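You operate a simulated robot arm through the tools that you are given. There is no shell and no other tool.

You are at the controls of a simulated robot arm. One attempt, no reset.

Task
Stop mill three at 2 passes, then switch its pump and water off.
Fine: the counter ends on 2; the shaft stands still before its two water valves are shut; leave the other controls as they are.
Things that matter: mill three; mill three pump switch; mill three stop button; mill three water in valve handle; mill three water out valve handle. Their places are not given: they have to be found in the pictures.

It is judged by the outcome, as a careful person would: the job done as asked, and still so three seconds after it is handed in. It fails if anything else is knocked over, pushed out of place, dropped, spilled or broken.

Robot
A 6-joint arm with a fingered hand, fixed in place. Base frame: the origin is on the floor under the middle of its stand, x ahead of it, y to its left, z up. Lengths are in mm, angles in degrees, forces in N, time in s.
With the tool pointing down near the work surface it reaches from about 260 to 740 mm from the base axis. Its first joint turns from -166.0 to 166.0 degrees. Payload 4 kg.
The TCP is the grasp point between the finger pads, 26 mm short of the fingertips. In the tool frame z runs along the fingers and y along their closing line. The gripper opens to 148 mm; its body begins 73 mm behind the TCP. The gripper is a hand of 3 fingers: y runs from the thumb to the fingers, the wrist lies at [0, 0, -239] in the tool frame, and closing takes about 1.5 s.
Orientation is that of the tool frame in the base frame, as a unit quaternion [w, x, y, z]. With the fingers straight down and closing along the base's y, the tool's x points along the base's -x, its y along +y and its z along -z.

Tools
- The arm moves only by the tool drive_tool. Its argument "deltas" is a list of rows, each a list of 7 numbers: the shift along the base's x, y, z in mm, then the turn, a rotation vector about the base's x, y, z in degrees, then the finger opening in mm, from 0 to 148. In form: [[tx, ty, tz, rx, ry, rz, grip], ...]. A call has 1 to 20 rows; each row shifts and turns the commanded pose from where the row before left it. Rows are played at 5 a second. More than 50 mm and 8.6 degrees between two rows, or a gripper value outside its range, and nothing of the call is played. Where a pose cannot be reached the arm comes as near as it can. A force on the tool above 60 N (or 10 N above the force at the start of the call, whichever is more), or a blocked arm, ends the call early, and 0.2 s more pass. Each finger travels about 153 mm/s and halts on what it meets, pressing with about 24 N; the grip force reading is that of the motor and also rises with nothing between the fingers. The clock runs only during rows and for 0.2 s after the last one: add rows that do not move to give the fingers time. The reply holds the time, the measured pose of the TCP, the force on the tool along the base axes, the opening and the grip force, in the units named above and with some noise, with the torque about the TCP (base axes, N m) and any sound that the robot's microphone picked up.
- Cameras (640 x 400 px; columns grow to the right, rows downward): "scene" is fixed at [49.8, -497, 1570.2]; the picture's right is [0.95, -0.30, 0.00], its down [-0.12, -0.37, -0.92] and it looks along [0.28, 0.88, -0.39] (base axes); focal length 322 px, centre (320, 200). "wrist" rides on the gripper at [68, -39, -90] in the tool frame; the picture's right is [0.50, 0.87, 0.00], its down [-0.66, 0.38, -0.65] and it looks along [-0.57, 0.33, 0.76] (tool axes); focal length 222 px, centre (320, 200).
- camera(camera): a new picture of that camera. It takes no simulated time.
- raise_lower(by): slides the trunk up (or, below 0, down) by that many mm; the arm rides with it, the base frame stays. It gives what a move gives, with no picture.
- set_grasp(shape): the hand has 3 fingers and takes this shape, open, in about a second: jaw (thumb against the fingers, like two jaws); tri (thumb and two fingers); tip (a fingertip pinch); poke (one finger out to press); point (the index stretched); flat (the hand flat); cup (the hand cupped); fist (a fist). The gripper value then closes the fingers along that shape, each until it touches; the sizes above hold for jaw. It gives what a move gives, with no picture.
- pixel_to_xyz(camera, pixels): for up to 12 pixels [column, row] of the newest picture of that camera ("zoom" is the newest enlarged one), the place [x, y, z] in the base frame of the surface seen there, good to about 2 mm. It takes no simulated time.
- inspect(camera, box): a new picture of the part [left, top, right, bottom] of that camera's present view, enlarged. It takes no simulated time.
- hand_in(): hands the job in; it is judged then, once.

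Open the gripper and draw the arm clear of the work before you hand the job in, unless the task says otherwise.

The tools are called after "Request:" as name(argument=value, ...) on one line, values as JSON. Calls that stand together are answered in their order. drive_tool: Moves the arm, as the interface text tells. Its arguments: {"type":"object","properties":{"deltas":{"type":"array","items":{"type":"array","items":{"type":"number"}}}},"required":["deltas"]} The other tools are called the same way: raise_lower (by) moves the trunk up or down; set_grasp (shape) gives the hand a shape; camera (camera) takes a picture; pixel_to_xyz (camera, pixels) gives the place of the surface under pixels of a picture; inspect (camera, box) takes an enlarged picture of a part of a camera's view; hand_in () hands the job in.

At the start:

```text
time_s: 0.0
position: [277.9, 307.7, 1361.5]
orientation: [0.0, -0.001, 1.0, 0.001]
force: [1.0, 0.5, 0.7]
ft_torque: [0.04, -0.02, 0.02]
width: 147.9
grasp_force: 0.1
shape: jaw
trunk travel left (down, up): [-525.0, 65.0]
```

scene: 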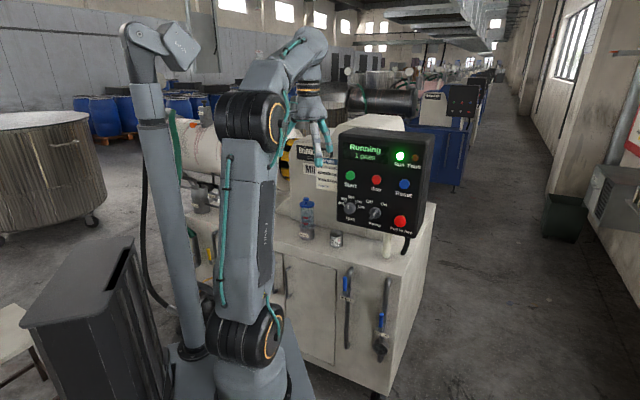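
wrist: 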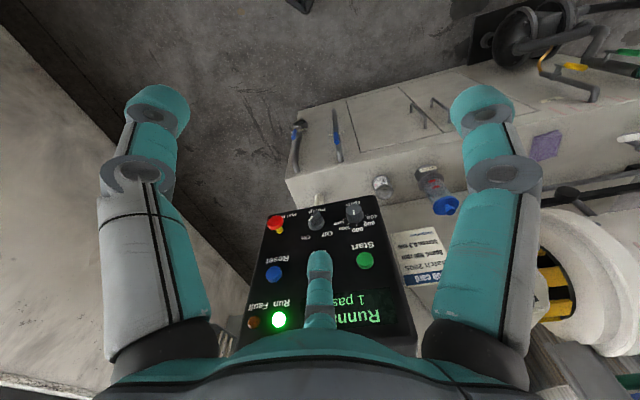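

The scene shows a control panel at about (385,180) reading "Running 1 pass", with two blue-handled valves at about (347,290) and (382,320). I'll enlarge both areas before moving anything.

Request:
inspect(camera="scene", box=[325, 120, 445, 260])

Request:
inspect(camera="scene", box=[270, 230, 450, 390])

Request:
inspect(camera="scene", box=[160, 80, 440, 260])

Request:
inspect(camera="wrist", box=[220, 80, 480, 340])

```text
2.86 times, centred on (385, 190) of scene
```

zoom: 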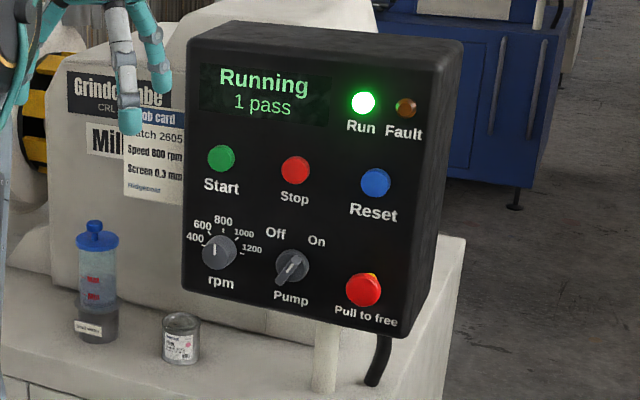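

```text
2.50 times, centred on (360, 310) of scene
```

zoom: 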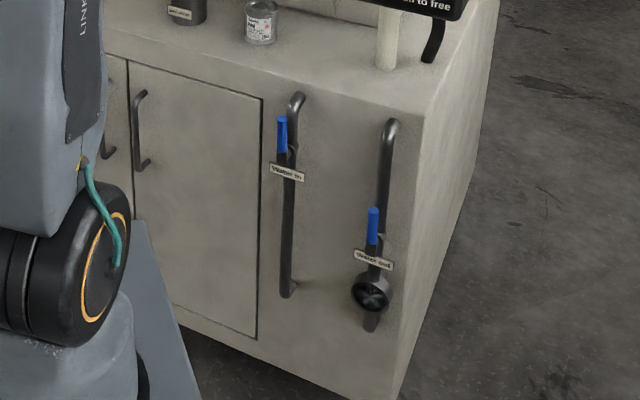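

```text
2.22 times, centred on (300, 170) of scene
```

zoom: 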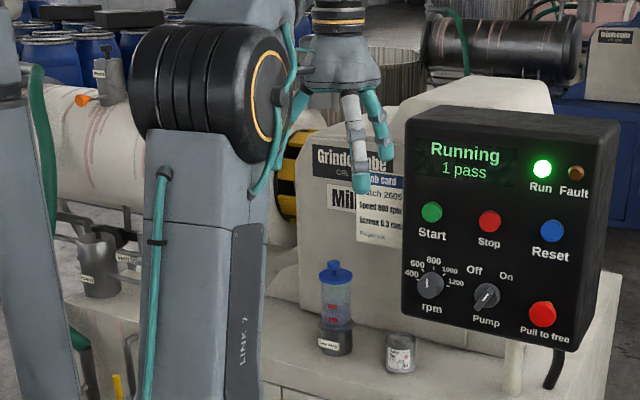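

```text
1.54 times, centred on (350, 210) of wrist
```

zoom: 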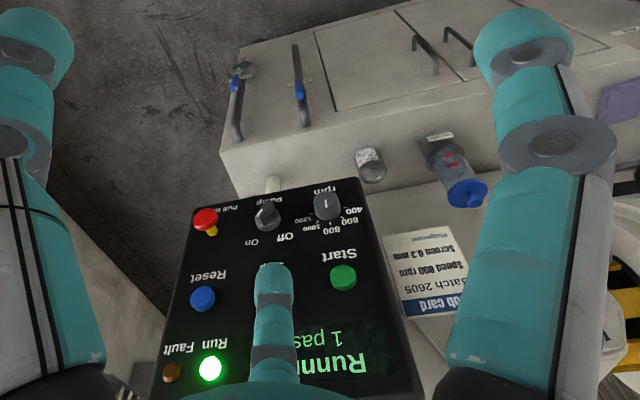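

The Stop button is the red one in the middle row, and the lower right red one is the emergency stop ("Pull to free"), which I'll leave alone. I'm enlarging the panel again so I can measure positions on it.

Request:
inspect(camera="scene", box=[325, 120, 445, 260])

```text
2.86 times, centred on (385, 190) of scene
```

zoom: 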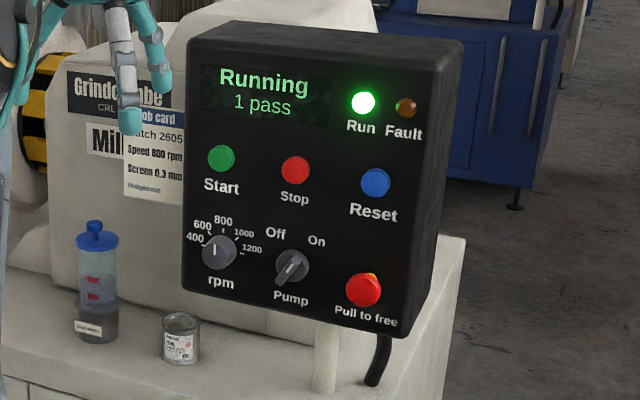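

Now I'll measure the Stop button, the panel face, the pump knob and the other controls from this enlarged picture.

Request:
pixel_to_xyz(camera="zoom", pixels=[[295, 170], [320, 195], [221, 158], [375, 183], [362, 290], [290, 266], [283, 274], [298, 260], [300, 280], [195, 285], [400, 330], [195, 45]])

Request:
pixel_to_xyz(camera="scene", pixels=[[347, 283], [349, 275], [382, 320], [383, 314], [350, 300], [380, 333], [384, 300], [347, 320], [335, 300], [400, 250], [390, 270], [305, 150]])

```text
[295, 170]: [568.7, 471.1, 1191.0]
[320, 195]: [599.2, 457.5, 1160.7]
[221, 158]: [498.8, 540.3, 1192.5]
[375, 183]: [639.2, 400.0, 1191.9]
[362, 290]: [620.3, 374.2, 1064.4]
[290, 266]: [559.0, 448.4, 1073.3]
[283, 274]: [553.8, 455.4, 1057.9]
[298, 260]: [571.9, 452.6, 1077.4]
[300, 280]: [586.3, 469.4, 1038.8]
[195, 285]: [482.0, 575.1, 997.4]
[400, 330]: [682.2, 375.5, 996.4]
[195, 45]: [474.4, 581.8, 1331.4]
```

```text
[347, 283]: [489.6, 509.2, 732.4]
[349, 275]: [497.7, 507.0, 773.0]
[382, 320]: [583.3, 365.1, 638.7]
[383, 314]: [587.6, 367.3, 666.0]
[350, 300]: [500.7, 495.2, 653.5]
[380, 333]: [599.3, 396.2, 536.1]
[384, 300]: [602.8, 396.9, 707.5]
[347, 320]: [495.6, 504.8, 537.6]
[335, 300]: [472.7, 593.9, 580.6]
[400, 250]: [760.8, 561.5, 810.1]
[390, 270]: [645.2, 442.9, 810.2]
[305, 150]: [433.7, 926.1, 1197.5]
```

The panel face is vertical with x+y ≈ 1057, and its normal points back toward the base. The Stop button's front is near (568.7, 471.1, 1191), and the pump knob is near (559, 448, 1073). I'll form the poke shape and look at the fingers and the counter.

Request:
set_grasp(shape="poke")

Request:
camera(camera="wrist")

Request:
inspect(camera="scene", box=[240, 40, 440, 240])

```text
time_s: 0.9
position: [277.0, 309.4, 1361.6]
orientation: [0.0, 0.0, 1.0, 0.002]
force: [0.1, 0.4, -0.2]
ft_torque: [-0.02, 0.01, 0.0]
width: 0.0
grasp_force: 0.0
shape: poke
trunk travel left (down, up): [-525.0, 65.0]
```

```text
taken
```

wrist: 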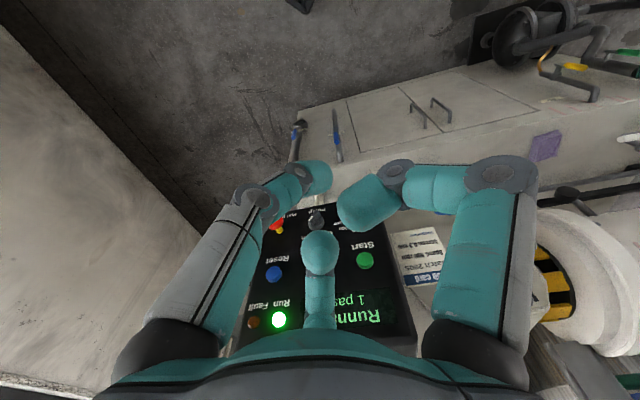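

```text
2.00 times, centred on (340, 140) of scene
```

zoom: 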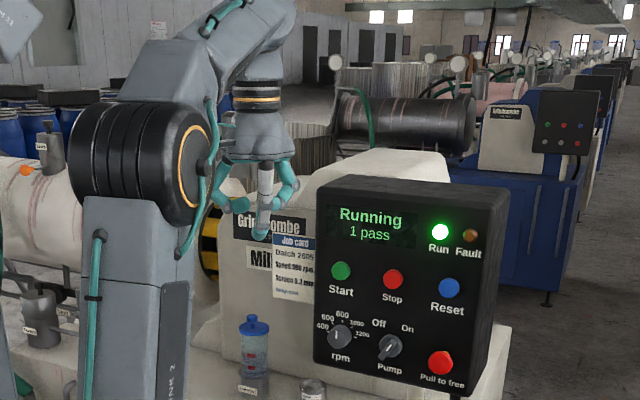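

The poke shape leaves one finger extended, with its tip at about (320,255) in the wrist view and (262,235) in the zoom. The counter still shows 1. I'll measure the tip relative to the TCP.

Request:
pixel_to_xyz(camera="zoom", pixels=[[262, 237], [260, 234], [262, 225], [264, 210], [265, 180]])

Request:
pixel_to_xyz(camera="wrist", pixels=[[320, 245], [320, 235], [320, 265], [320, 290], [365, 205], [318, 180]])

```text
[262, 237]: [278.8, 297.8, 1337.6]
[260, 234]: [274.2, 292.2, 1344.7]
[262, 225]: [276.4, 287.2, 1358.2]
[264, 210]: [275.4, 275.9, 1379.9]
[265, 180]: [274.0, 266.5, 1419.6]
```

```text
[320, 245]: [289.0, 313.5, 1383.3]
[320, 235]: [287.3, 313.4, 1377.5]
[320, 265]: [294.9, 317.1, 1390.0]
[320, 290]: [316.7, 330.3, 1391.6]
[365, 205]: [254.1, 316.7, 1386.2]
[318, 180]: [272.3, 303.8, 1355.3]
```

From the scene view the thumb is the extended finger. Its tip is about 26 mm ahead of the TCP and close to the tool axis. I'll swing the tool from pointing down to pointing horizontally at the panel, ending about 50 mm short of the Stop button.

Request:
drive_tool(deltas=[[19.8, 9, -14.2, 5.303, -5.303, 0, 0], [19.8, 9, -14.2, 5.303, -5.303, 0, 0], [19.8, 9, -14.2, 5.303, -5.303, 0, 0], [19.8, 9, -14.2, 5.303, -5.303, 0, 0], [19.8, 9, -14.2, 5.303, -5.303, 0, 0], [19.8, 9, -14.2, 5.303, -5.303, 0, 0], [19.8, 9, -14.2, 5.303, -5.303, 0, 0], [19.8, 9, -14.2, 5.303, -5.303, 0, 0], [19.8, 9, -14.2, 5.303, -5.303, 0, 0], [19.8, 9, -14.2, 5.303, -5.303, 0, 0], [19.8, 9, -14.2, 5.303, -5.303, 0, 0], [19.8, 9, -14.2, 5.303, -5.303, 0, 0]])

Request:
camera(camera="scene")

Request:
camera(camera="wrist")

```text
time_s: 3.5
position: [515.2, 416.4, 1190.1]
orientation: [0.5, 0.0, 0.707, 0.501]
force: [0.3, 0.2, -0.1]
ft_torque: [-0.01, -0.04, -0.02]
width: 0.0
grasp_force: 24.0
shape: jaw
trunk travel left (down, up): [-525.0, 65.0]
```

```text
taken
```

scene: 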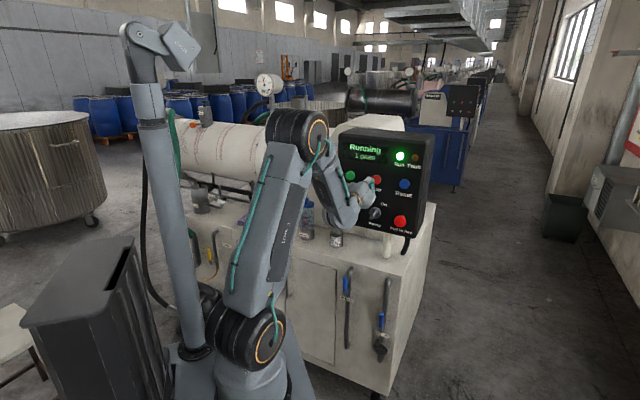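

```text
taken
```

wrist: 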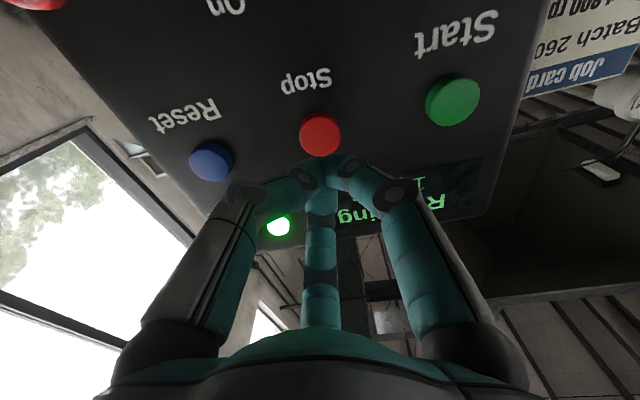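

The arm is in place, but the reply now says the shape is "jaw" with the fingers closed, and the wrist view shows the fingertips bunched near (320,170). I'll enlarge both views to check the counter and the fingertip cluster against the Stop button.

Request:
inspect(camera="scene", box=[330, 125, 440, 245])

Request:
inspect(camera="wrist", box=[220, 100, 460, 250])

```text
3.33 times, centred on (385, 185) of scene
```

zoom: 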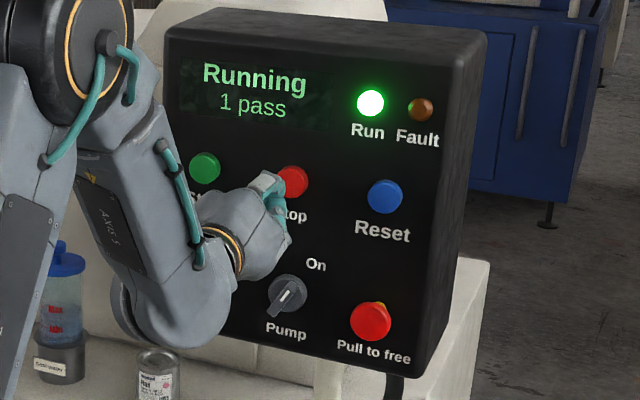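

```text
2.67 times, centred on (340, 175) of wrist
```

zoom: 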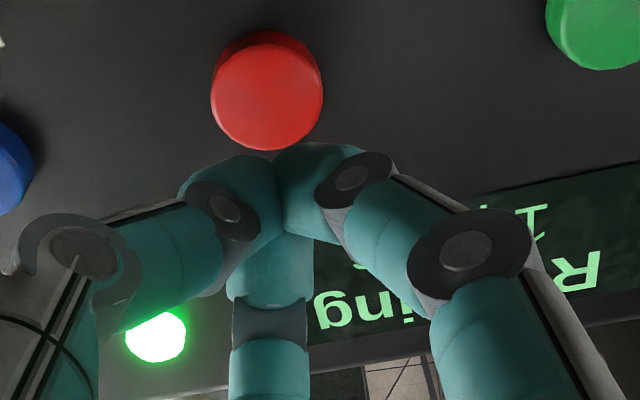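

The scene view shows the counter clearly at "1 pass", and in the wrist view the closed fingertips line up with Stop. I'll measure where the fingertips actually are.

Request:
pixel_to_xyz(camera="zoom", pixels=[[268, 90], [240, 160], [310, 147], [290, 165], [275, 190], [270, 240], [268, 145]])

Request:
pixel_to_xyz(camera="scene", pixels=[[366, 184], [370, 180], [369, 190], [373, 186]])

```text
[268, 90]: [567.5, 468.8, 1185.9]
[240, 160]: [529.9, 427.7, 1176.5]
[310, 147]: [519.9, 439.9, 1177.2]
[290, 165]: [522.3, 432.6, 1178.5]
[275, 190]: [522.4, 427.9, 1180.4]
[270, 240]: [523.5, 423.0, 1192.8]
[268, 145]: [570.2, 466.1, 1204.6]
```

```text
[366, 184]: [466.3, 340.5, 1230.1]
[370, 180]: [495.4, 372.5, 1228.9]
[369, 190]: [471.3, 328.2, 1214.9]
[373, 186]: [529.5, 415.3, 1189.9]
```

The fingertips are at about 680 mm along the panel normal and the Stop face is at about 735 mm. I'll move in 38 mm to hover roughly 12 mm off the button and wait for the count to reach 2.

Request:
drive_tool(deltas=[[9, 9, 0, 0, 0, 0, 0], [9, 9, 0, 0, 0, 0, 0], [9, 9, 0, 0, 0, 0, 0], [0, 0, 0, 0, 0, 0, 0]])

Request:
inspect(camera="scene", box=[330, 125, 440, 245])

Request:
inspect(camera="wrist", box=[220, 100, 460, 250])

```text
time_s: 4.5
position: [543.1, 443.3, 1191.1]
orientation: [0.5, -0.001, 0.707, 0.5]
force: [-0.7, 0.6, -0.5]
ft_torque: [-0.01, 0.01, -0.02]
width: 0.0
grasp_force: 23.4
shape: jaw
trunk travel left (down, up): [-525.0, 65.0]
```

```text
3.33 times, centred on (385, 185) of scene
```

zoom: 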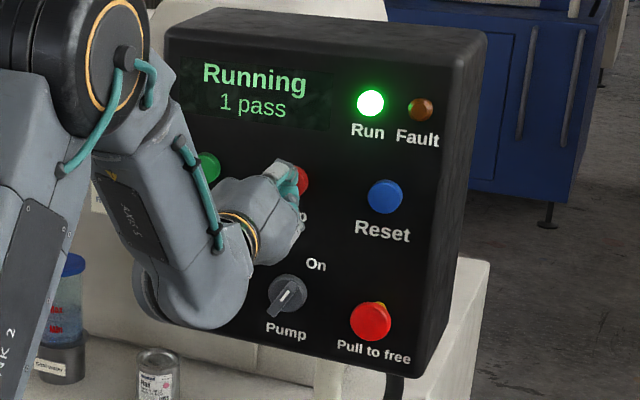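

```text
2.67 times, centred on (340, 175) of wrist
```

zoom: 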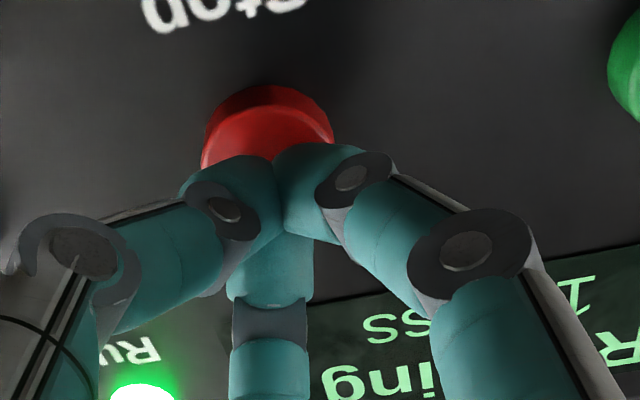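

The fingertips hover just in front of Stop and the counter still reads "1 pass". I'll hold still for about 2 s and check again.

Request:
drive_tool(deltas=[[0, 0, 0, 0, 0, 0, 0], [0, 0, 0, 0, 0, 0, 0], [0, 0, 0, 0, 0, 0, 0], [0, 0, 0, 0, 0, 0, 0], [0, 0, 0, 0, 0, 0, 0], [0, 0, 0, 0, 0, 0, 0], [0, 0, 0, 0, 0, 0, 0], [0, 0, 0, 0, 0, 0, 0], [0, 0, 0, 0, 0, 0, 0], [0, 0, 0, 0, 0, 0, 0]])

Request:
inspect(camera="scene", box=[330, 125, 440, 245])

```text
time_s: 6.7
position: [544.2, 442.7, 1190.2]
orientation: [0.5, 0.0, 0.707, 0.5]
force: [0.0, -0.1, 0.3]
ft_torque: [-0.01, -0.03, 0.01]
width: 0.0
grasp_force: 24.3
shape: jaw
trunk travel left (down, up): [-525.0, 65.0]
```

```text
3.33 times, centred on (385, 185) of scene
```

zoom: 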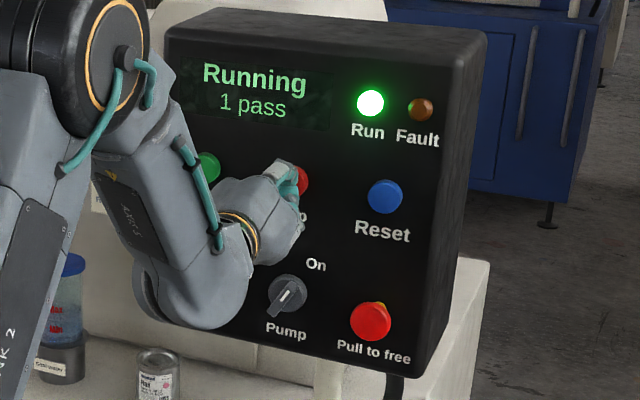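

At 6.7 s it still reads "1 pass", so I'll keep holding and checking.

Request:
drive_tool(deltas=[[0, 0, 0, 0, 0, 0, 0], [0, 0, 0, 0, 0, 0, 0], [0, 0, 0, 0, 0, 0, 0], [0, 0, 0, 0, 0, 0, 0], [0, 0, 0, 0, 0, 0, 0], [0, 0, 0, 0, 0, 0, 0], [0, 0, 0, 0, 0, 0, 0], [0, 0, 0, 0, 0, 0, 0], [0, 0, 0, 0, 0, 0, 0], [0, 0, 0, 0, 0, 0, 0]])

Request:
inspect(camera="scene", box=[330, 125, 440, 245])

```text
time_s: 8.9
position: [544.0, 444.3, 1189.7]
orientation: [0.5, 0.0, 0.707, 0.5]
force: [-0.1, 0.3, -0.1]
ft_torque: [0.01, -0.01, 0.02]
width: 0.0
grasp_force: 23.6
shape: jaw
trunk travel left (down, up): [-525.0, 65.0]
```

```text
3.33 times, centred on (385, 185) of scene
```

zoom: 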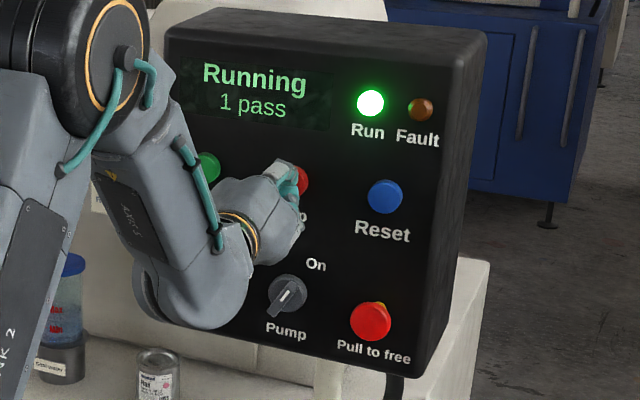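

At 8.9 s the counter still reads "1 pass", so I'll hold again.

Request:
drive_tool(deltas=[[0, 0, 0, 0, 0, 0, 0], [0, 0, 0, 0, 0, 0, 0], [0, 0, 0, 0, 0, 0, 0], [0, 0, 0, 0, 0, 0, 0], [0, 0, 0, 0, 0, 0, 0], [0, 0, 0, 0, 0, 0, 0], [0, 0, 0, 0, 0, 0, 0], [0, 0, 0, 0, 0, 0, 0], [0, 0, 0, 0, 0, 0, 0], [0, 0, 0, 0, 0, 0, 0]])

Request:
inspect(camera="scene", box=[330, 125, 440, 245])

```text
time_s: 11.1
position: [542.9, 443.4, 1189.3]
orientation: [0.499, 0.0, 0.707, 0.501]
force: [0.7, 0.1, 0.7]
ft_torque: [-0.01, -0.04, 0.03]
width: 0.0
grasp_force: 23.5
shape: jaw
trunk travel left (down, up): [-525.0, 65.0]
```

```text
3.33 times, centred on (385, 185) of scene
```

zoom: 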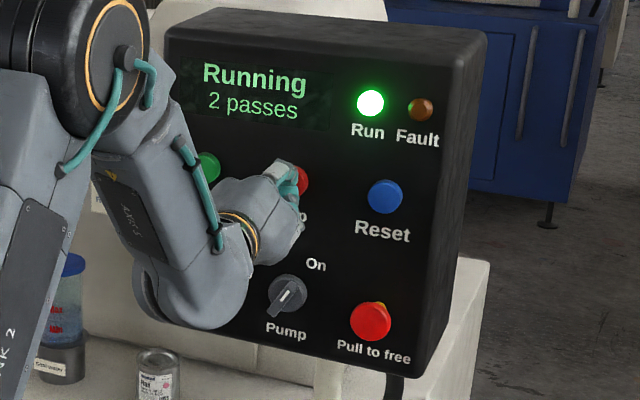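

The counter just changed to "2 passes" with the mill still running, so I'm pressing Stop now in small steps along the panel normal.

Request:
drive_tool(deltas=[[5, 5, 0, 0, 0, 0, 0], [4, 4, 0, 0, 0, 0, 0], [3, 3, 0, 0, 0, 0, 0], [2, 2, 0, 0, 0, 0, 0], [0, 0, 0, 0, 0, 0, 0]])

Request:
inspect(camera="scene", box=[330, 125, 440, 245])

Request:
inspect(camera="wrist", box=[220, 100, 460, 250])

```text
time_s: 12.3
position: [552.5, 455.4, 1192.0]
orientation: [0.5, -0.001, 0.707, 0.5]
force: [-26.0, -22.1, -8.1]
ft_torque: [-0.12, 0.1, 0.16]
width: 0.0
grasp_force: 23.8
shape: jaw
trunk travel left (down, up): [-525.0, 65.0]
heard: click
```

```text
3.33 times, centred on (385, 185) of scene
```

zoom: 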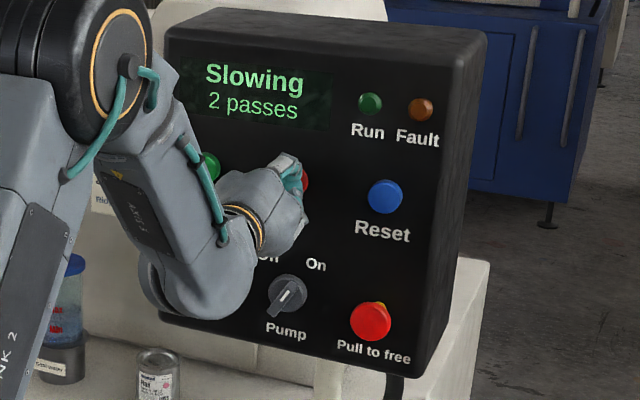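

```text
2.67 times, centred on (340, 175) of wrist
```

zoom: 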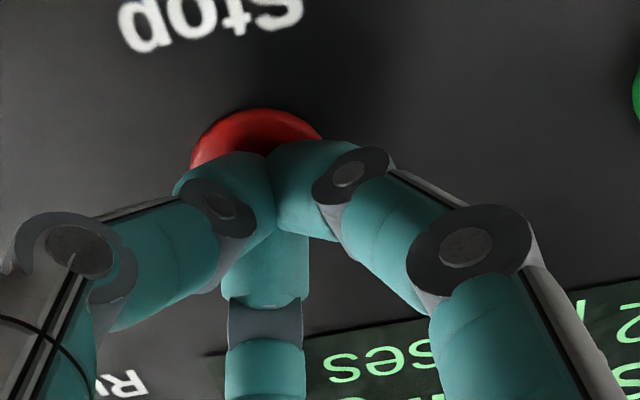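

A click was heard and the display now reads "Slowing, 2 passes", so Stop worked. I'll back straight off 64 mm while the shaft runs down.

Request:
drive_tool(deltas=[[-7, -7, 0, 0, 0, 0, 0], [-12, -12, 0, 0, 0, 0, 0], [-13, -13, 0, 0, 0, 0, 0], [-13, -13, 0, 0, 0, 0, 0], [0, 0, 0, 0, 0, 0, 0]])

Request:
inspect(camera="scene", box=[330, 125, 440, 245])

Request:
camera(camera="wrist")

```text
time_s: 13.5
position: [511.3, 413.2, 1190.8]
orientation: [0.499, -0.001, 0.707, 0.501]
force: [0.1, -0.7, -0.2]
ft_torque: [-0.02, -0.03, 0.03]
width: 0.0
grasp_force: 23.5
shape: jaw
trunk travel left (down, up): [-525.0, 65.0]
```

```text
3.33 times, centred on (385, 185) of scene
```

zoom: 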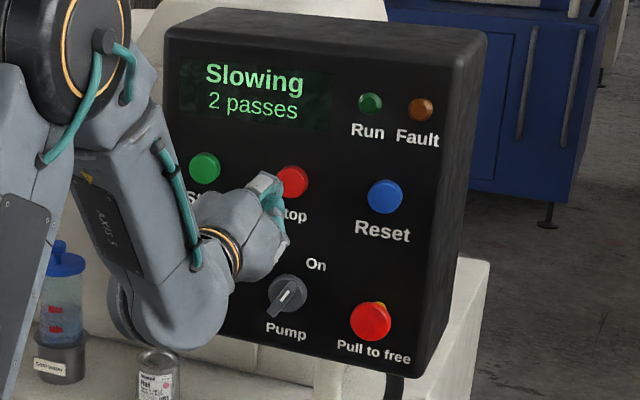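

```text
taken
```

wrist: 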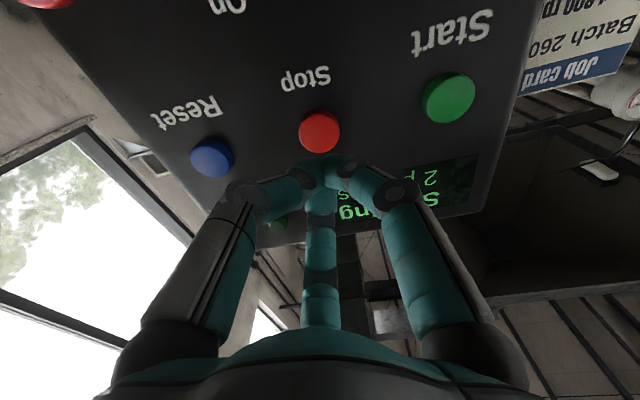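

The display still reads "Slowing, 2 passes". While it runs down, I'll take a close look at the pump knob at about (375,214).

Request:
inspect(camera="scene", box=[355, 197, 400, 235])

```text
10.53 times, centred on (378, 216) of scene
```

zoom: 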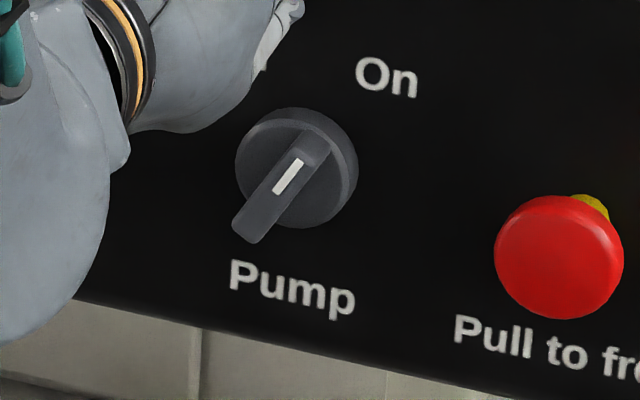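

The pump knob is a round base with a raised bar whose white mark points to "On" at the upper right. I'll measure points on the bar, the disc and the panel face.

Request:
pixel_to_xyz(camera="zoom", pixels=[[310, 150], [288, 176], [265, 205], [248, 232], [270, 125], [330, 200], [245, 170], [345, 150], [265, 140], [315, 215], [238, 225], [320, 138]])

```text
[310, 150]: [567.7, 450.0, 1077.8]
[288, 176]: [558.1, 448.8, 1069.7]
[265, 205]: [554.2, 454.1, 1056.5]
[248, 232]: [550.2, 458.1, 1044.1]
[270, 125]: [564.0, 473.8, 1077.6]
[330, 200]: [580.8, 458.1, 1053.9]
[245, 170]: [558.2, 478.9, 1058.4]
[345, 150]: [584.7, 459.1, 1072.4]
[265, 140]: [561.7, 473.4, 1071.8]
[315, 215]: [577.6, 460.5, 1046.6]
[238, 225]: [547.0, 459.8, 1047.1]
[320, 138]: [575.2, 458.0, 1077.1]
```

Bar top is at p≈712 along the panel normal, the disc is at p≈733, and the centre is near s≈72, z≈1062 with the bar tilted about 30° toward On. Before lowering the hand I'll find out where the bottle and can on the bench top stand.

Request:
camera(camera="scene")

Request:
pixel_to_xyz(camera="scene", pixels=[[306, 203], [304, 215], [303, 235], [336, 240], [336, 232], [370, 222], [388, 245], [408, 240], [330, 255]])

```text
taken
```

scene: 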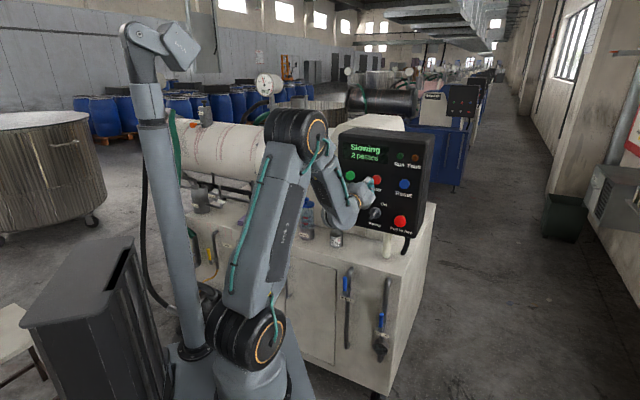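

```text
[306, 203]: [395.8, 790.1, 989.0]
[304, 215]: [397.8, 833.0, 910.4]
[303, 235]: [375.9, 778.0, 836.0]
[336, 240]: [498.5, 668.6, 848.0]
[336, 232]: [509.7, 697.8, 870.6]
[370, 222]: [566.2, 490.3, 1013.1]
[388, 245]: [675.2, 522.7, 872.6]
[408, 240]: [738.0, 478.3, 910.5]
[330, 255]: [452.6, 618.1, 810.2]
```

The bottle and can are both at p≈835, well behind the panel plane, so the way down is clear. I'll lower the hand in front of the pump knob, rolling 15° to match the bar and opening to 60 mm.

Request:
drive_tool(deltas=[[0.5, -0.5, -25.8, -5.303, -5.303, 0, 60], [0.5, -0.5, -25.8, -5.303, -5.303, 0, 60], [0.5, -0.5, -25.8, 0, 0, 0, 60], [0.5, -0.5, -25.8, 0, 0, 0, 60], [0.5, -0.5, -25.8, 0, 0, 0, 60], [0, 0, 0, 0, 0, 0, 60], [0, 0, 0, 0, 0, 0, 60]])

Request:
camera(camera="wrist")

Request:
camera(camera="scene")

Request:
inspect(camera="scene", box=[330, 125, 440, 245])

```text
time_s: 15.1
position: [514.5, 412.7, 1062.2]
orientation: [0.561, -0.093, 0.701, 0.43]
force: [-0.3, -0.5, 0.4]
ft_torque: [0.01, -0.01, 0.0]
width: 57.3
grasp_force: 0.0
shape: jaw
trunk travel left (down, up): [-525.0, 65.0]
```

```text
taken
```

wrist: 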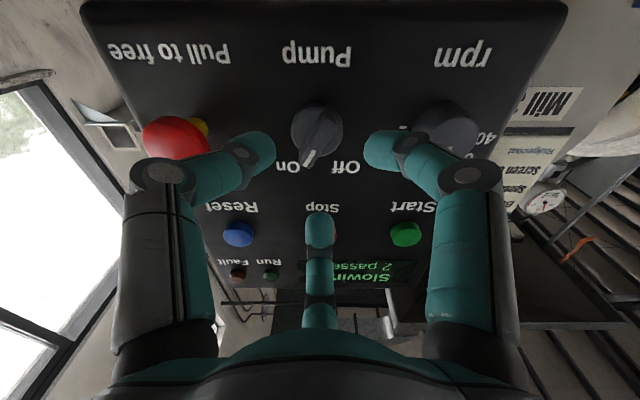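

```text
taken
```

scene: 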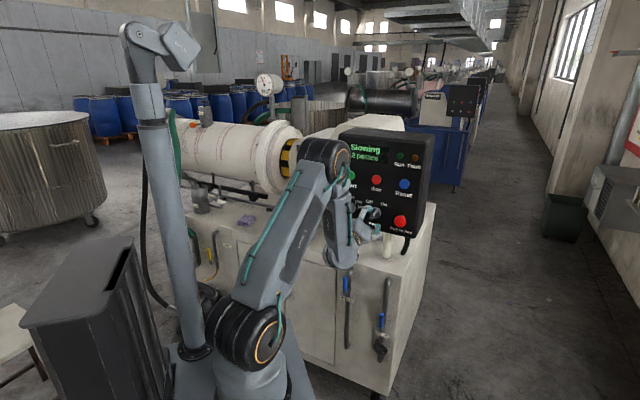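

```text
3.33 times, centred on (385, 185) of scene
```

zoom: 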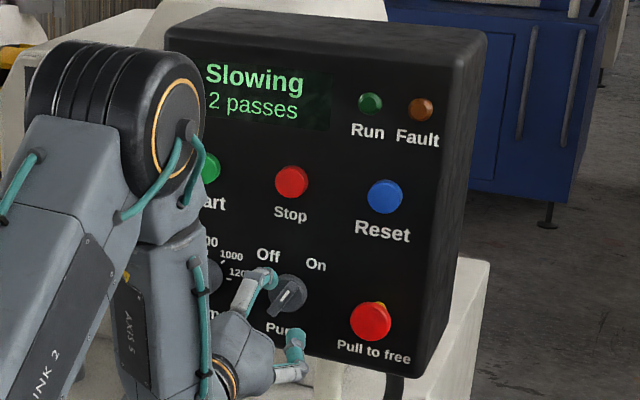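

The knob sits between the open fingers at about (318,130) in the wrist view. I'll zoom in there to check the bar angle and centring before closing in.

Request:
inspect(camera="wrist", box=[240, 80, 400, 180])

```text
4.00 times, centred on (320, 130) of wrist
```

zoom: 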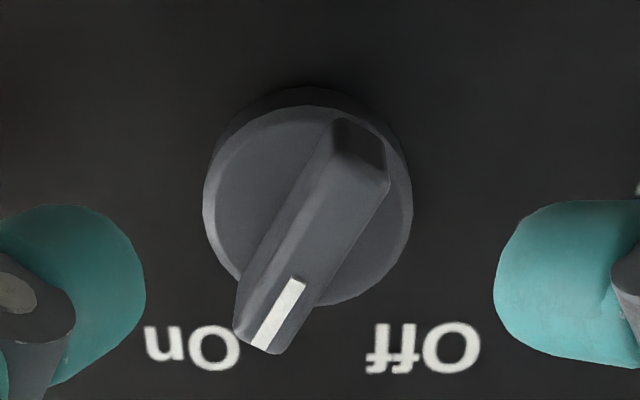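

Request:
pixel_to_xyz(camera="zoom", pixels=[[262, 335], [350, 170], [300, 250], [290, 292], [225, 180], [400, 220], [310, 115], [330, 290], [245, 320], [292, 330], [335, 165], [380, 185]])

```text
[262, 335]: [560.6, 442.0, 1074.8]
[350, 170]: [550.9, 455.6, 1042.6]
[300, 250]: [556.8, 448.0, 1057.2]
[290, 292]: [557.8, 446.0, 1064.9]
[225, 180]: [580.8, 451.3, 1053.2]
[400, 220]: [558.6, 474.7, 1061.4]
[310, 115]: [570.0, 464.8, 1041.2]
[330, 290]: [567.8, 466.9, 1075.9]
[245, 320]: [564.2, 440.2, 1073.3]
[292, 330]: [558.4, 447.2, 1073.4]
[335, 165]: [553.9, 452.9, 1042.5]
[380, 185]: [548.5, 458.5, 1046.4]
```

The bar runs from about (s 67, z 1043) to (s 84, z 1075), so its centre is near s≈75, z≈1060 and it's aligned with my roll. I'll advance 46 mm so the open fingers straddle the bar.

Request:
drive_tool(deltas=[[8.6, 7.7, -0.5, 0, 0, 0, 60], [8.6, 7.7, -0.5, 0, 0, 0, 60], [8.6, 7.7, -0.5, 0, 0, 0, 60], [8.6, 7.7, -0.5, 0, 0, 0, 60], [0, 0, 0, 0, 0, 0, 60]])

Request:
camera(camera="wrist")

Request:
inspect(camera="scene", box=[330, 125, 440, 245])

```text
time_s: 16.3
position: [548.3, 441.2, 1060.9]
orientation: [0.561, -0.093, 0.701, 0.431]
force: [-0.2, -0.5, 0.2]
ft_torque: [-0.01, 0.01, 0.03]
width: 57.4
grasp_force: 0.0
shape: jaw
trunk travel left (down, up): [-525.0, 65.0]
```

```text
taken
```

wrist: 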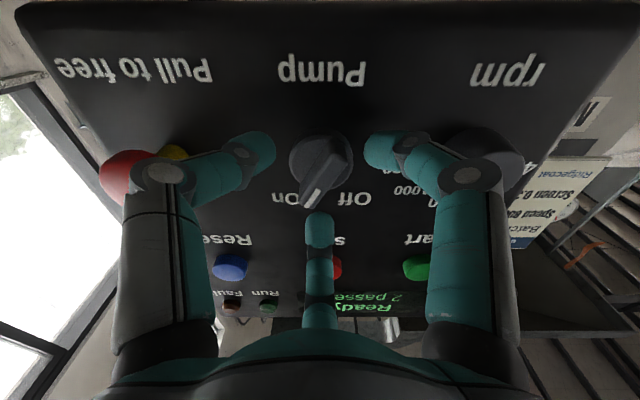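

```text
3.33 times, centred on (385, 185) of scene
```

zoom: 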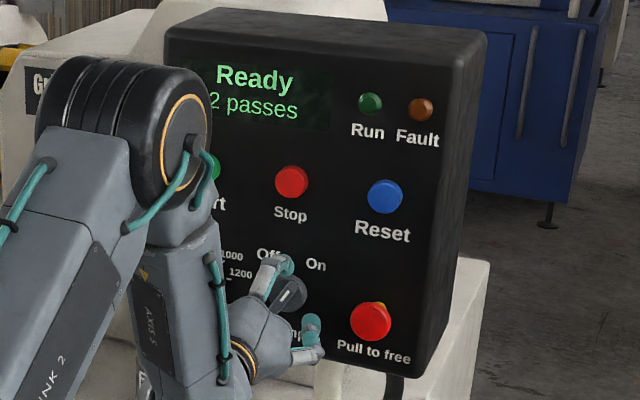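

The display now reads "Ready, 2 passes", so the shaft has stopped. Before closing I'll measure the three fingertips against the bar.

Request:
inspect(camera="wrist", box=[240, 110, 400, 250])

Request:
pixel_to_xyz(camera="wrist", pixels=[[262, 146], [250, 155], [378, 150], [390, 160], [320, 220], [320, 235], [310, 195], [338, 145], [318, 172]])

```text
2.86 times, centred on (320, 180) of wrist
```

zoom: 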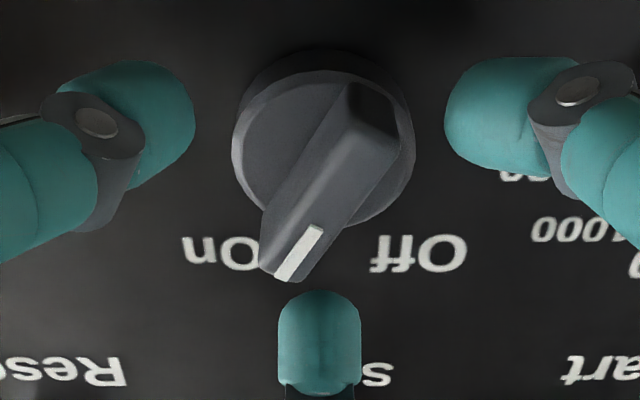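

```text
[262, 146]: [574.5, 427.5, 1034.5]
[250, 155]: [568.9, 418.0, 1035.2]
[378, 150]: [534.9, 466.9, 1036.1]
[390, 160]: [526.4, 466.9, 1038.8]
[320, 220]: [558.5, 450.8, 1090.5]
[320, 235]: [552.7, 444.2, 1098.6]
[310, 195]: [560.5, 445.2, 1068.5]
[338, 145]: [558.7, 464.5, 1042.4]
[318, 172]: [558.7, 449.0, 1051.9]
```

The fingers close radially with the bar centred between them: the thumb comes in from the lower right, one finger from the lower left and one from the top. I'll move in 3 mm and close gradually on the bar.

Request:
drive_tool(deltas=[[2, 2, 0, 0, 0, 0, 45], [0, 0, 0, 0, 0, 0, 30], [0, 0, 0, 0, 0, 0, 20], [0, 0, 0, 0, 0, 0, 10], [0, 0, 0, 0, 0, 0, 5], [0, 0, 0, 0, 0, 0, 5]])

Request:
inspect(camera="wrist", box=[240, 110, 400, 250])

Request:
inspect(camera="scene", box=[345, 185, 405, 235])

```text
time_s: 17.7
position: [549.8, 444.5, 1060.9]
orientation: [0.561, -0.094, 0.7, 0.432]
force: [0.6, 9.0, 3.1]
ft_torque: [0.04, -0.03, 0.09]
width: 9.6
grasp_force: 23.8
shape: tri
trunk travel left (down, up): [-525.0, 65.0]
```

```text
2.86 times, centred on (320, 180) of wrist
```

zoom: 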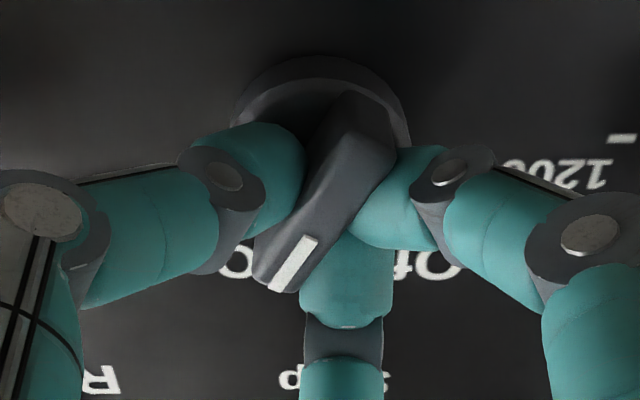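

```text
8.00 times, centred on (375, 210) of scene
```

zoom: 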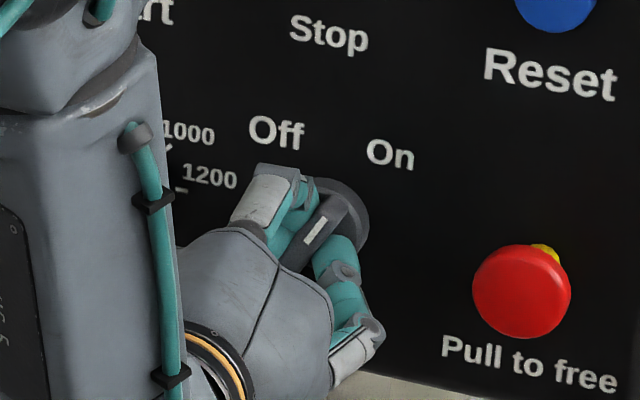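

The bar is gripped (width 9.6 mm) with the thumb on its right and two fingers on its left. I'll twist counter-clockwise, as seen from the front, toward Off by 60°.

Request:
drive_tool(deltas=[[0, 0, 0, -5.303, -5.303, 0, 3], [0, 0, 0, -5.303, -5.303, 0, 3], [0, 0, 0, -5.303, -5.303, 0, 3], [0, 0, 0, -5.303, -5.303, 0, 3], [0, 0, 0, -5.303, -5.303, 0, 3], [0, 0, 0, -5.303, -5.303, 0, 3], [0, 0, 0, -5.303, -5.303, 0, 3], [0, 0, 0, -5.303, -5.303, 0, 3], [0, 0, 0, 0, 0, 0, 3]])

Request:
inspect(camera="scene", box=[345, 185, 405, 235])

Request:
camera(camera="wrist")

```text
time_s: 19.7
position: [549.3, 444.5, 1060.3]
orientation: [0.7, -0.433, 0.56, 0.093]
force: [-3.1, 11.2, 2.6]
ft_torque: [0.0, -0.07, 0.15]
width: 9.3
grasp_force: 24.5
shape: tri
trunk travel left (down, up): [-525.0, 65.0]
```

```text
8.00 times, centred on (375, 210) of scene
```

zoom: 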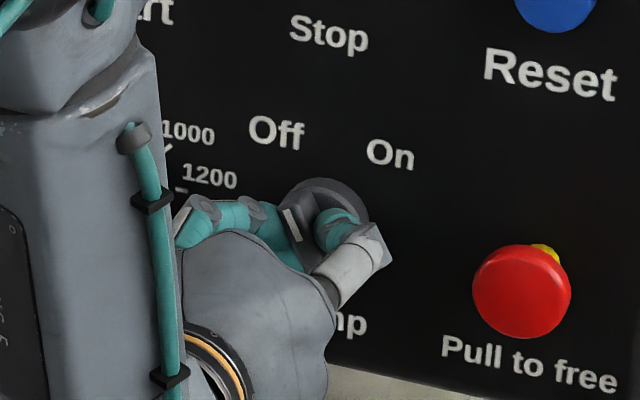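

```text
taken
```

wrist: 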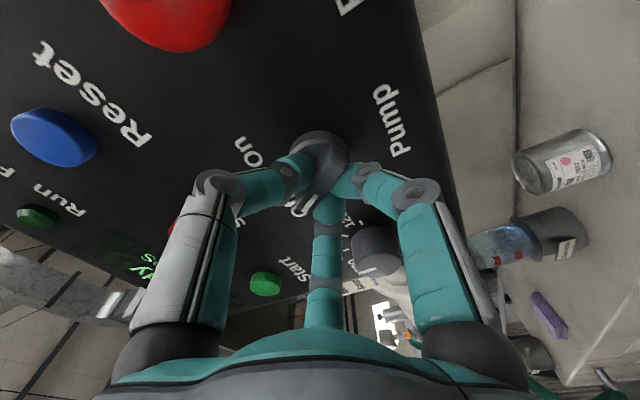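

The bar's white mark now leans to the upper left, toward Off. I'll turn about 8° further to feel for the end stop before letting go.

Request:
drive_tool(deltas=[[0, 0, 0, -2.8, -2.8, 0, 3], [0, 0, 0, -2.8, -2.8, 0, 3], [0, 0, 0, 0, 0, 0, 3]])

Request:
inspect(camera="wrist", box=[220, 90, 420, 250])

Request:
inspect(camera="scene", box=[345, 185, 405, 235])

```text
time_s: 20.5
position: [550.1, 444.3, 1059.1]
orientation: [0.704, -0.469, 0.531, 0.044]
force: [-7.3, 7.0, -2.4]
ft_torque: [0.08, 0.04, 0.16]
width: 9.2
grasp_force: 24.0
shape: tri
trunk travel left (down, up): [-525.0, 65.0]
```

```text
2.50 times, centred on (320, 170) of wrist
```

zoom: 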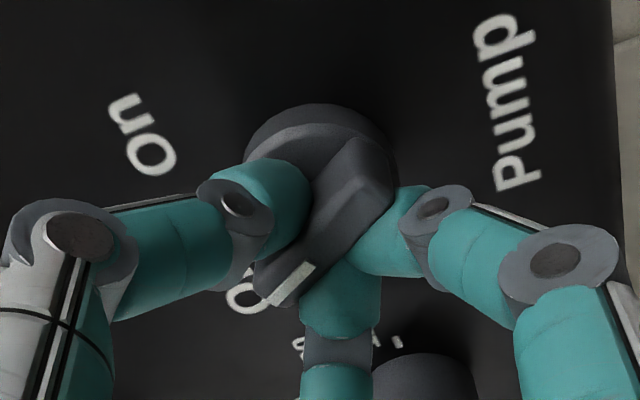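

```text
8.00 times, centred on (375, 210) of scene
```

zoom: 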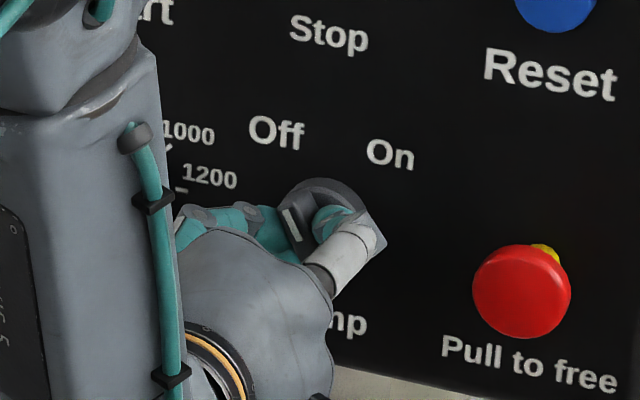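

The white mark points near "Off" and the bar seems to have stopped following the hand. I'll open the fingers, draw straight back and check the switch.

Request:
drive_tool(deltas=[[0, 0, 0, 0, 0, 0, 30], [0, 0, 0, 0, 0, 0, 50], [-10, -10, 0, 0, 0, 0, 50], [-15, -15, 0, 0, 0, 0, 50], [-20, -20, 0, 0, 0, 0, 50], [0, 0, 0, 0, 0, 0, 50]])

Request:
inspect(camera="scene", box=[345, 185, 405, 235])

Request:
camera(camera="wrist")

Request:
camera(camera="scene")

```text
time_s: 21.9
position: [505.5, 397.2, 1059.8]
orientation: [0.705, -0.468, 0.531, 0.044]
force: [-0.2, -0.9, -0.1]
ft_torque: [0.02, 0.03, -0.02]
width: 47.7
grasp_force: 0.2
shape: jaw
trunk travel left (down, up): [-525.0, 65.0]
```

```text
8.00 times, centred on (375, 210) of scene
```

zoom: 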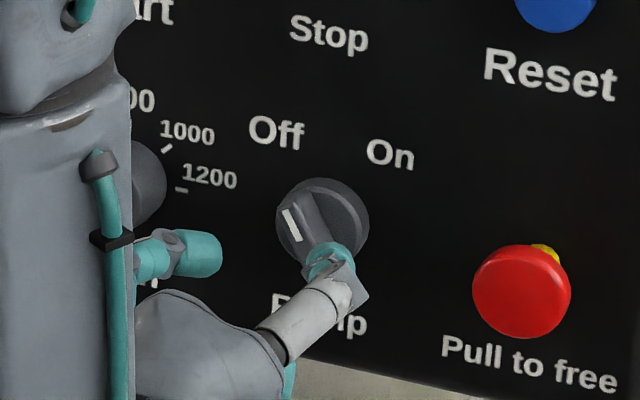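

```text
taken
```

wrist: 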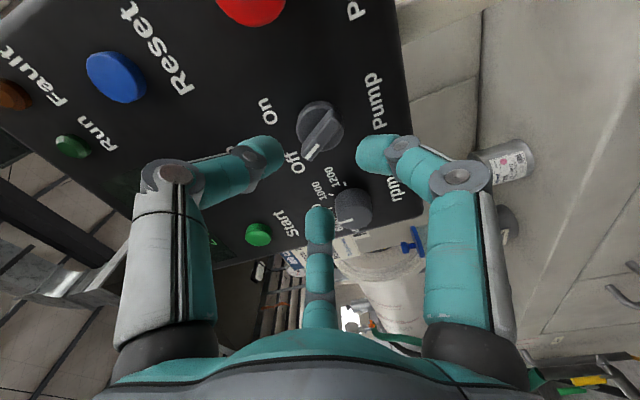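

```text
taken
```

scene: 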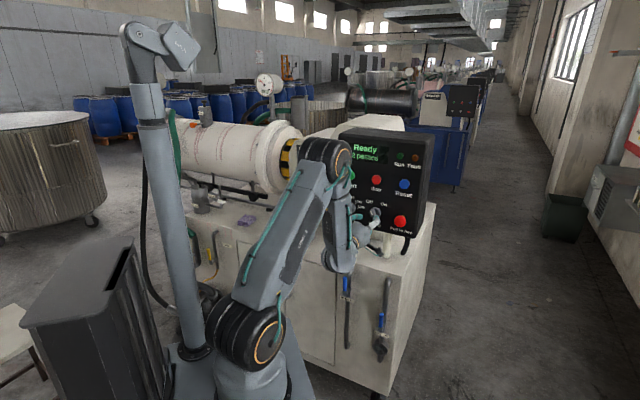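

The white mark now points at "Off" in both views, and the display reads "Ready". I'll measure the bar angle to confirm the switch is fully over.

Request:
inspect(camera="wrist", box=[260, 80, 380, 180])

```text
4.00 times, centred on (320, 130) of wrist
```

zoom: 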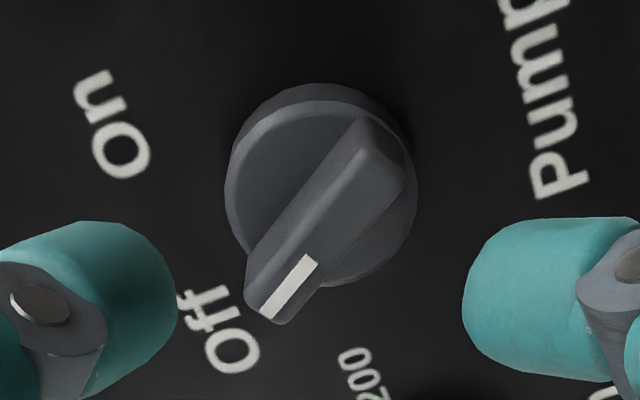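

Request:
pixel_to_xyz(camera="zoom", pixels=[[268, 312], [300, 270], [320, 225], [360, 165], [375, 150], [255, 295], [280, 320]])

Request:
inspect(camera="scene", box=[330, 250, 400, 370])

```text
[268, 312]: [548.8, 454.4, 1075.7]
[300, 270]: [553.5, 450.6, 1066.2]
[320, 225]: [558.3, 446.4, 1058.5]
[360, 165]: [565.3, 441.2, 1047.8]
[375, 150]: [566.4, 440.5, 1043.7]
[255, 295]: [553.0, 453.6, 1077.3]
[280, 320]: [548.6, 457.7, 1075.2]
```

```text
3.33 times, centred on (365, 310) of scene
```

zoom: 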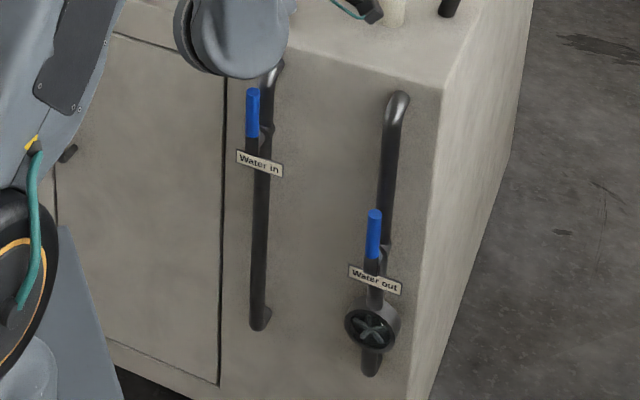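

The bar is now tilted about -30° to -35°, so the pump is Off. Next I'll look closely at the two water valves.

Request:
inspect(camera="scene", box=[330, 262, 370, 300])

Request:
inspect(camera="scene", box=[362, 300, 402, 350])

```text
10.53 times, centred on (350, 281) of scene
```

zoom: 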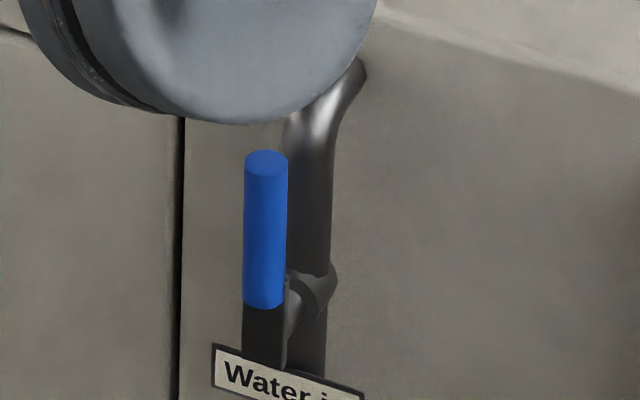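

```text
8.00 times, centred on (382, 325) of scene
```

zoom: 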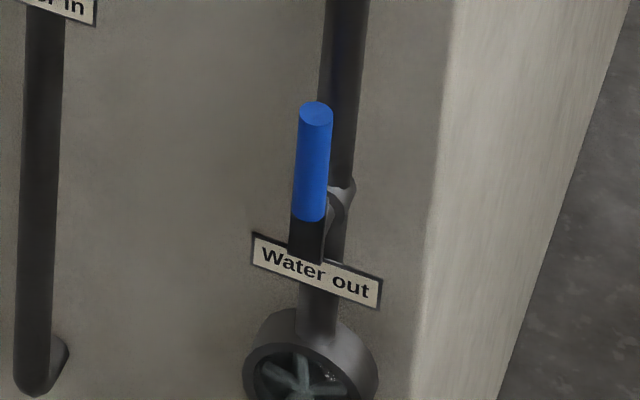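

Request:
pixel_to_xyz(camera="zoom", pixels=[[315, 112], [312, 150], [310, 200], [308, 230], [305, 250], [342, 190], [335, 230], [345, 130], [315, 275], [265, 250], [300, 375], [400, 200]])

Request:
inspect(camera="scene", box=[330, 262, 370, 300])

```text
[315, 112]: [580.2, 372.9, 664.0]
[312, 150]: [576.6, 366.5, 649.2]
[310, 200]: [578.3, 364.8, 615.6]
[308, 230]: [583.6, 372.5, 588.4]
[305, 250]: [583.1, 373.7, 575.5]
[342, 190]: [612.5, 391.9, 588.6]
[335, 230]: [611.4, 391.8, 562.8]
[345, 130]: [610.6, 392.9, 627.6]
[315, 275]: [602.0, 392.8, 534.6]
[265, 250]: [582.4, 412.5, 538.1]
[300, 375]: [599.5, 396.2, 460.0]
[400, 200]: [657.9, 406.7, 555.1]
```

```text
10.53 times, centred on (350, 281) of scene
```

zoom: 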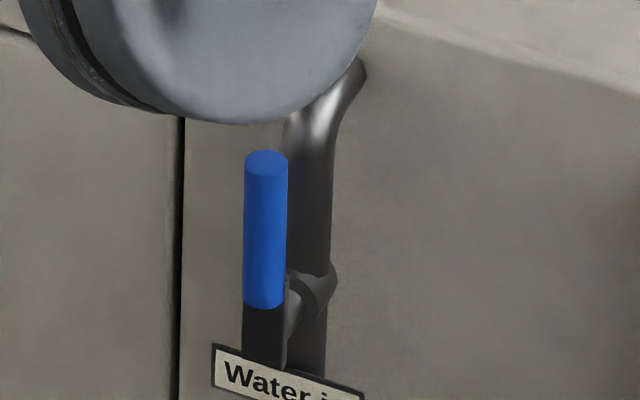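

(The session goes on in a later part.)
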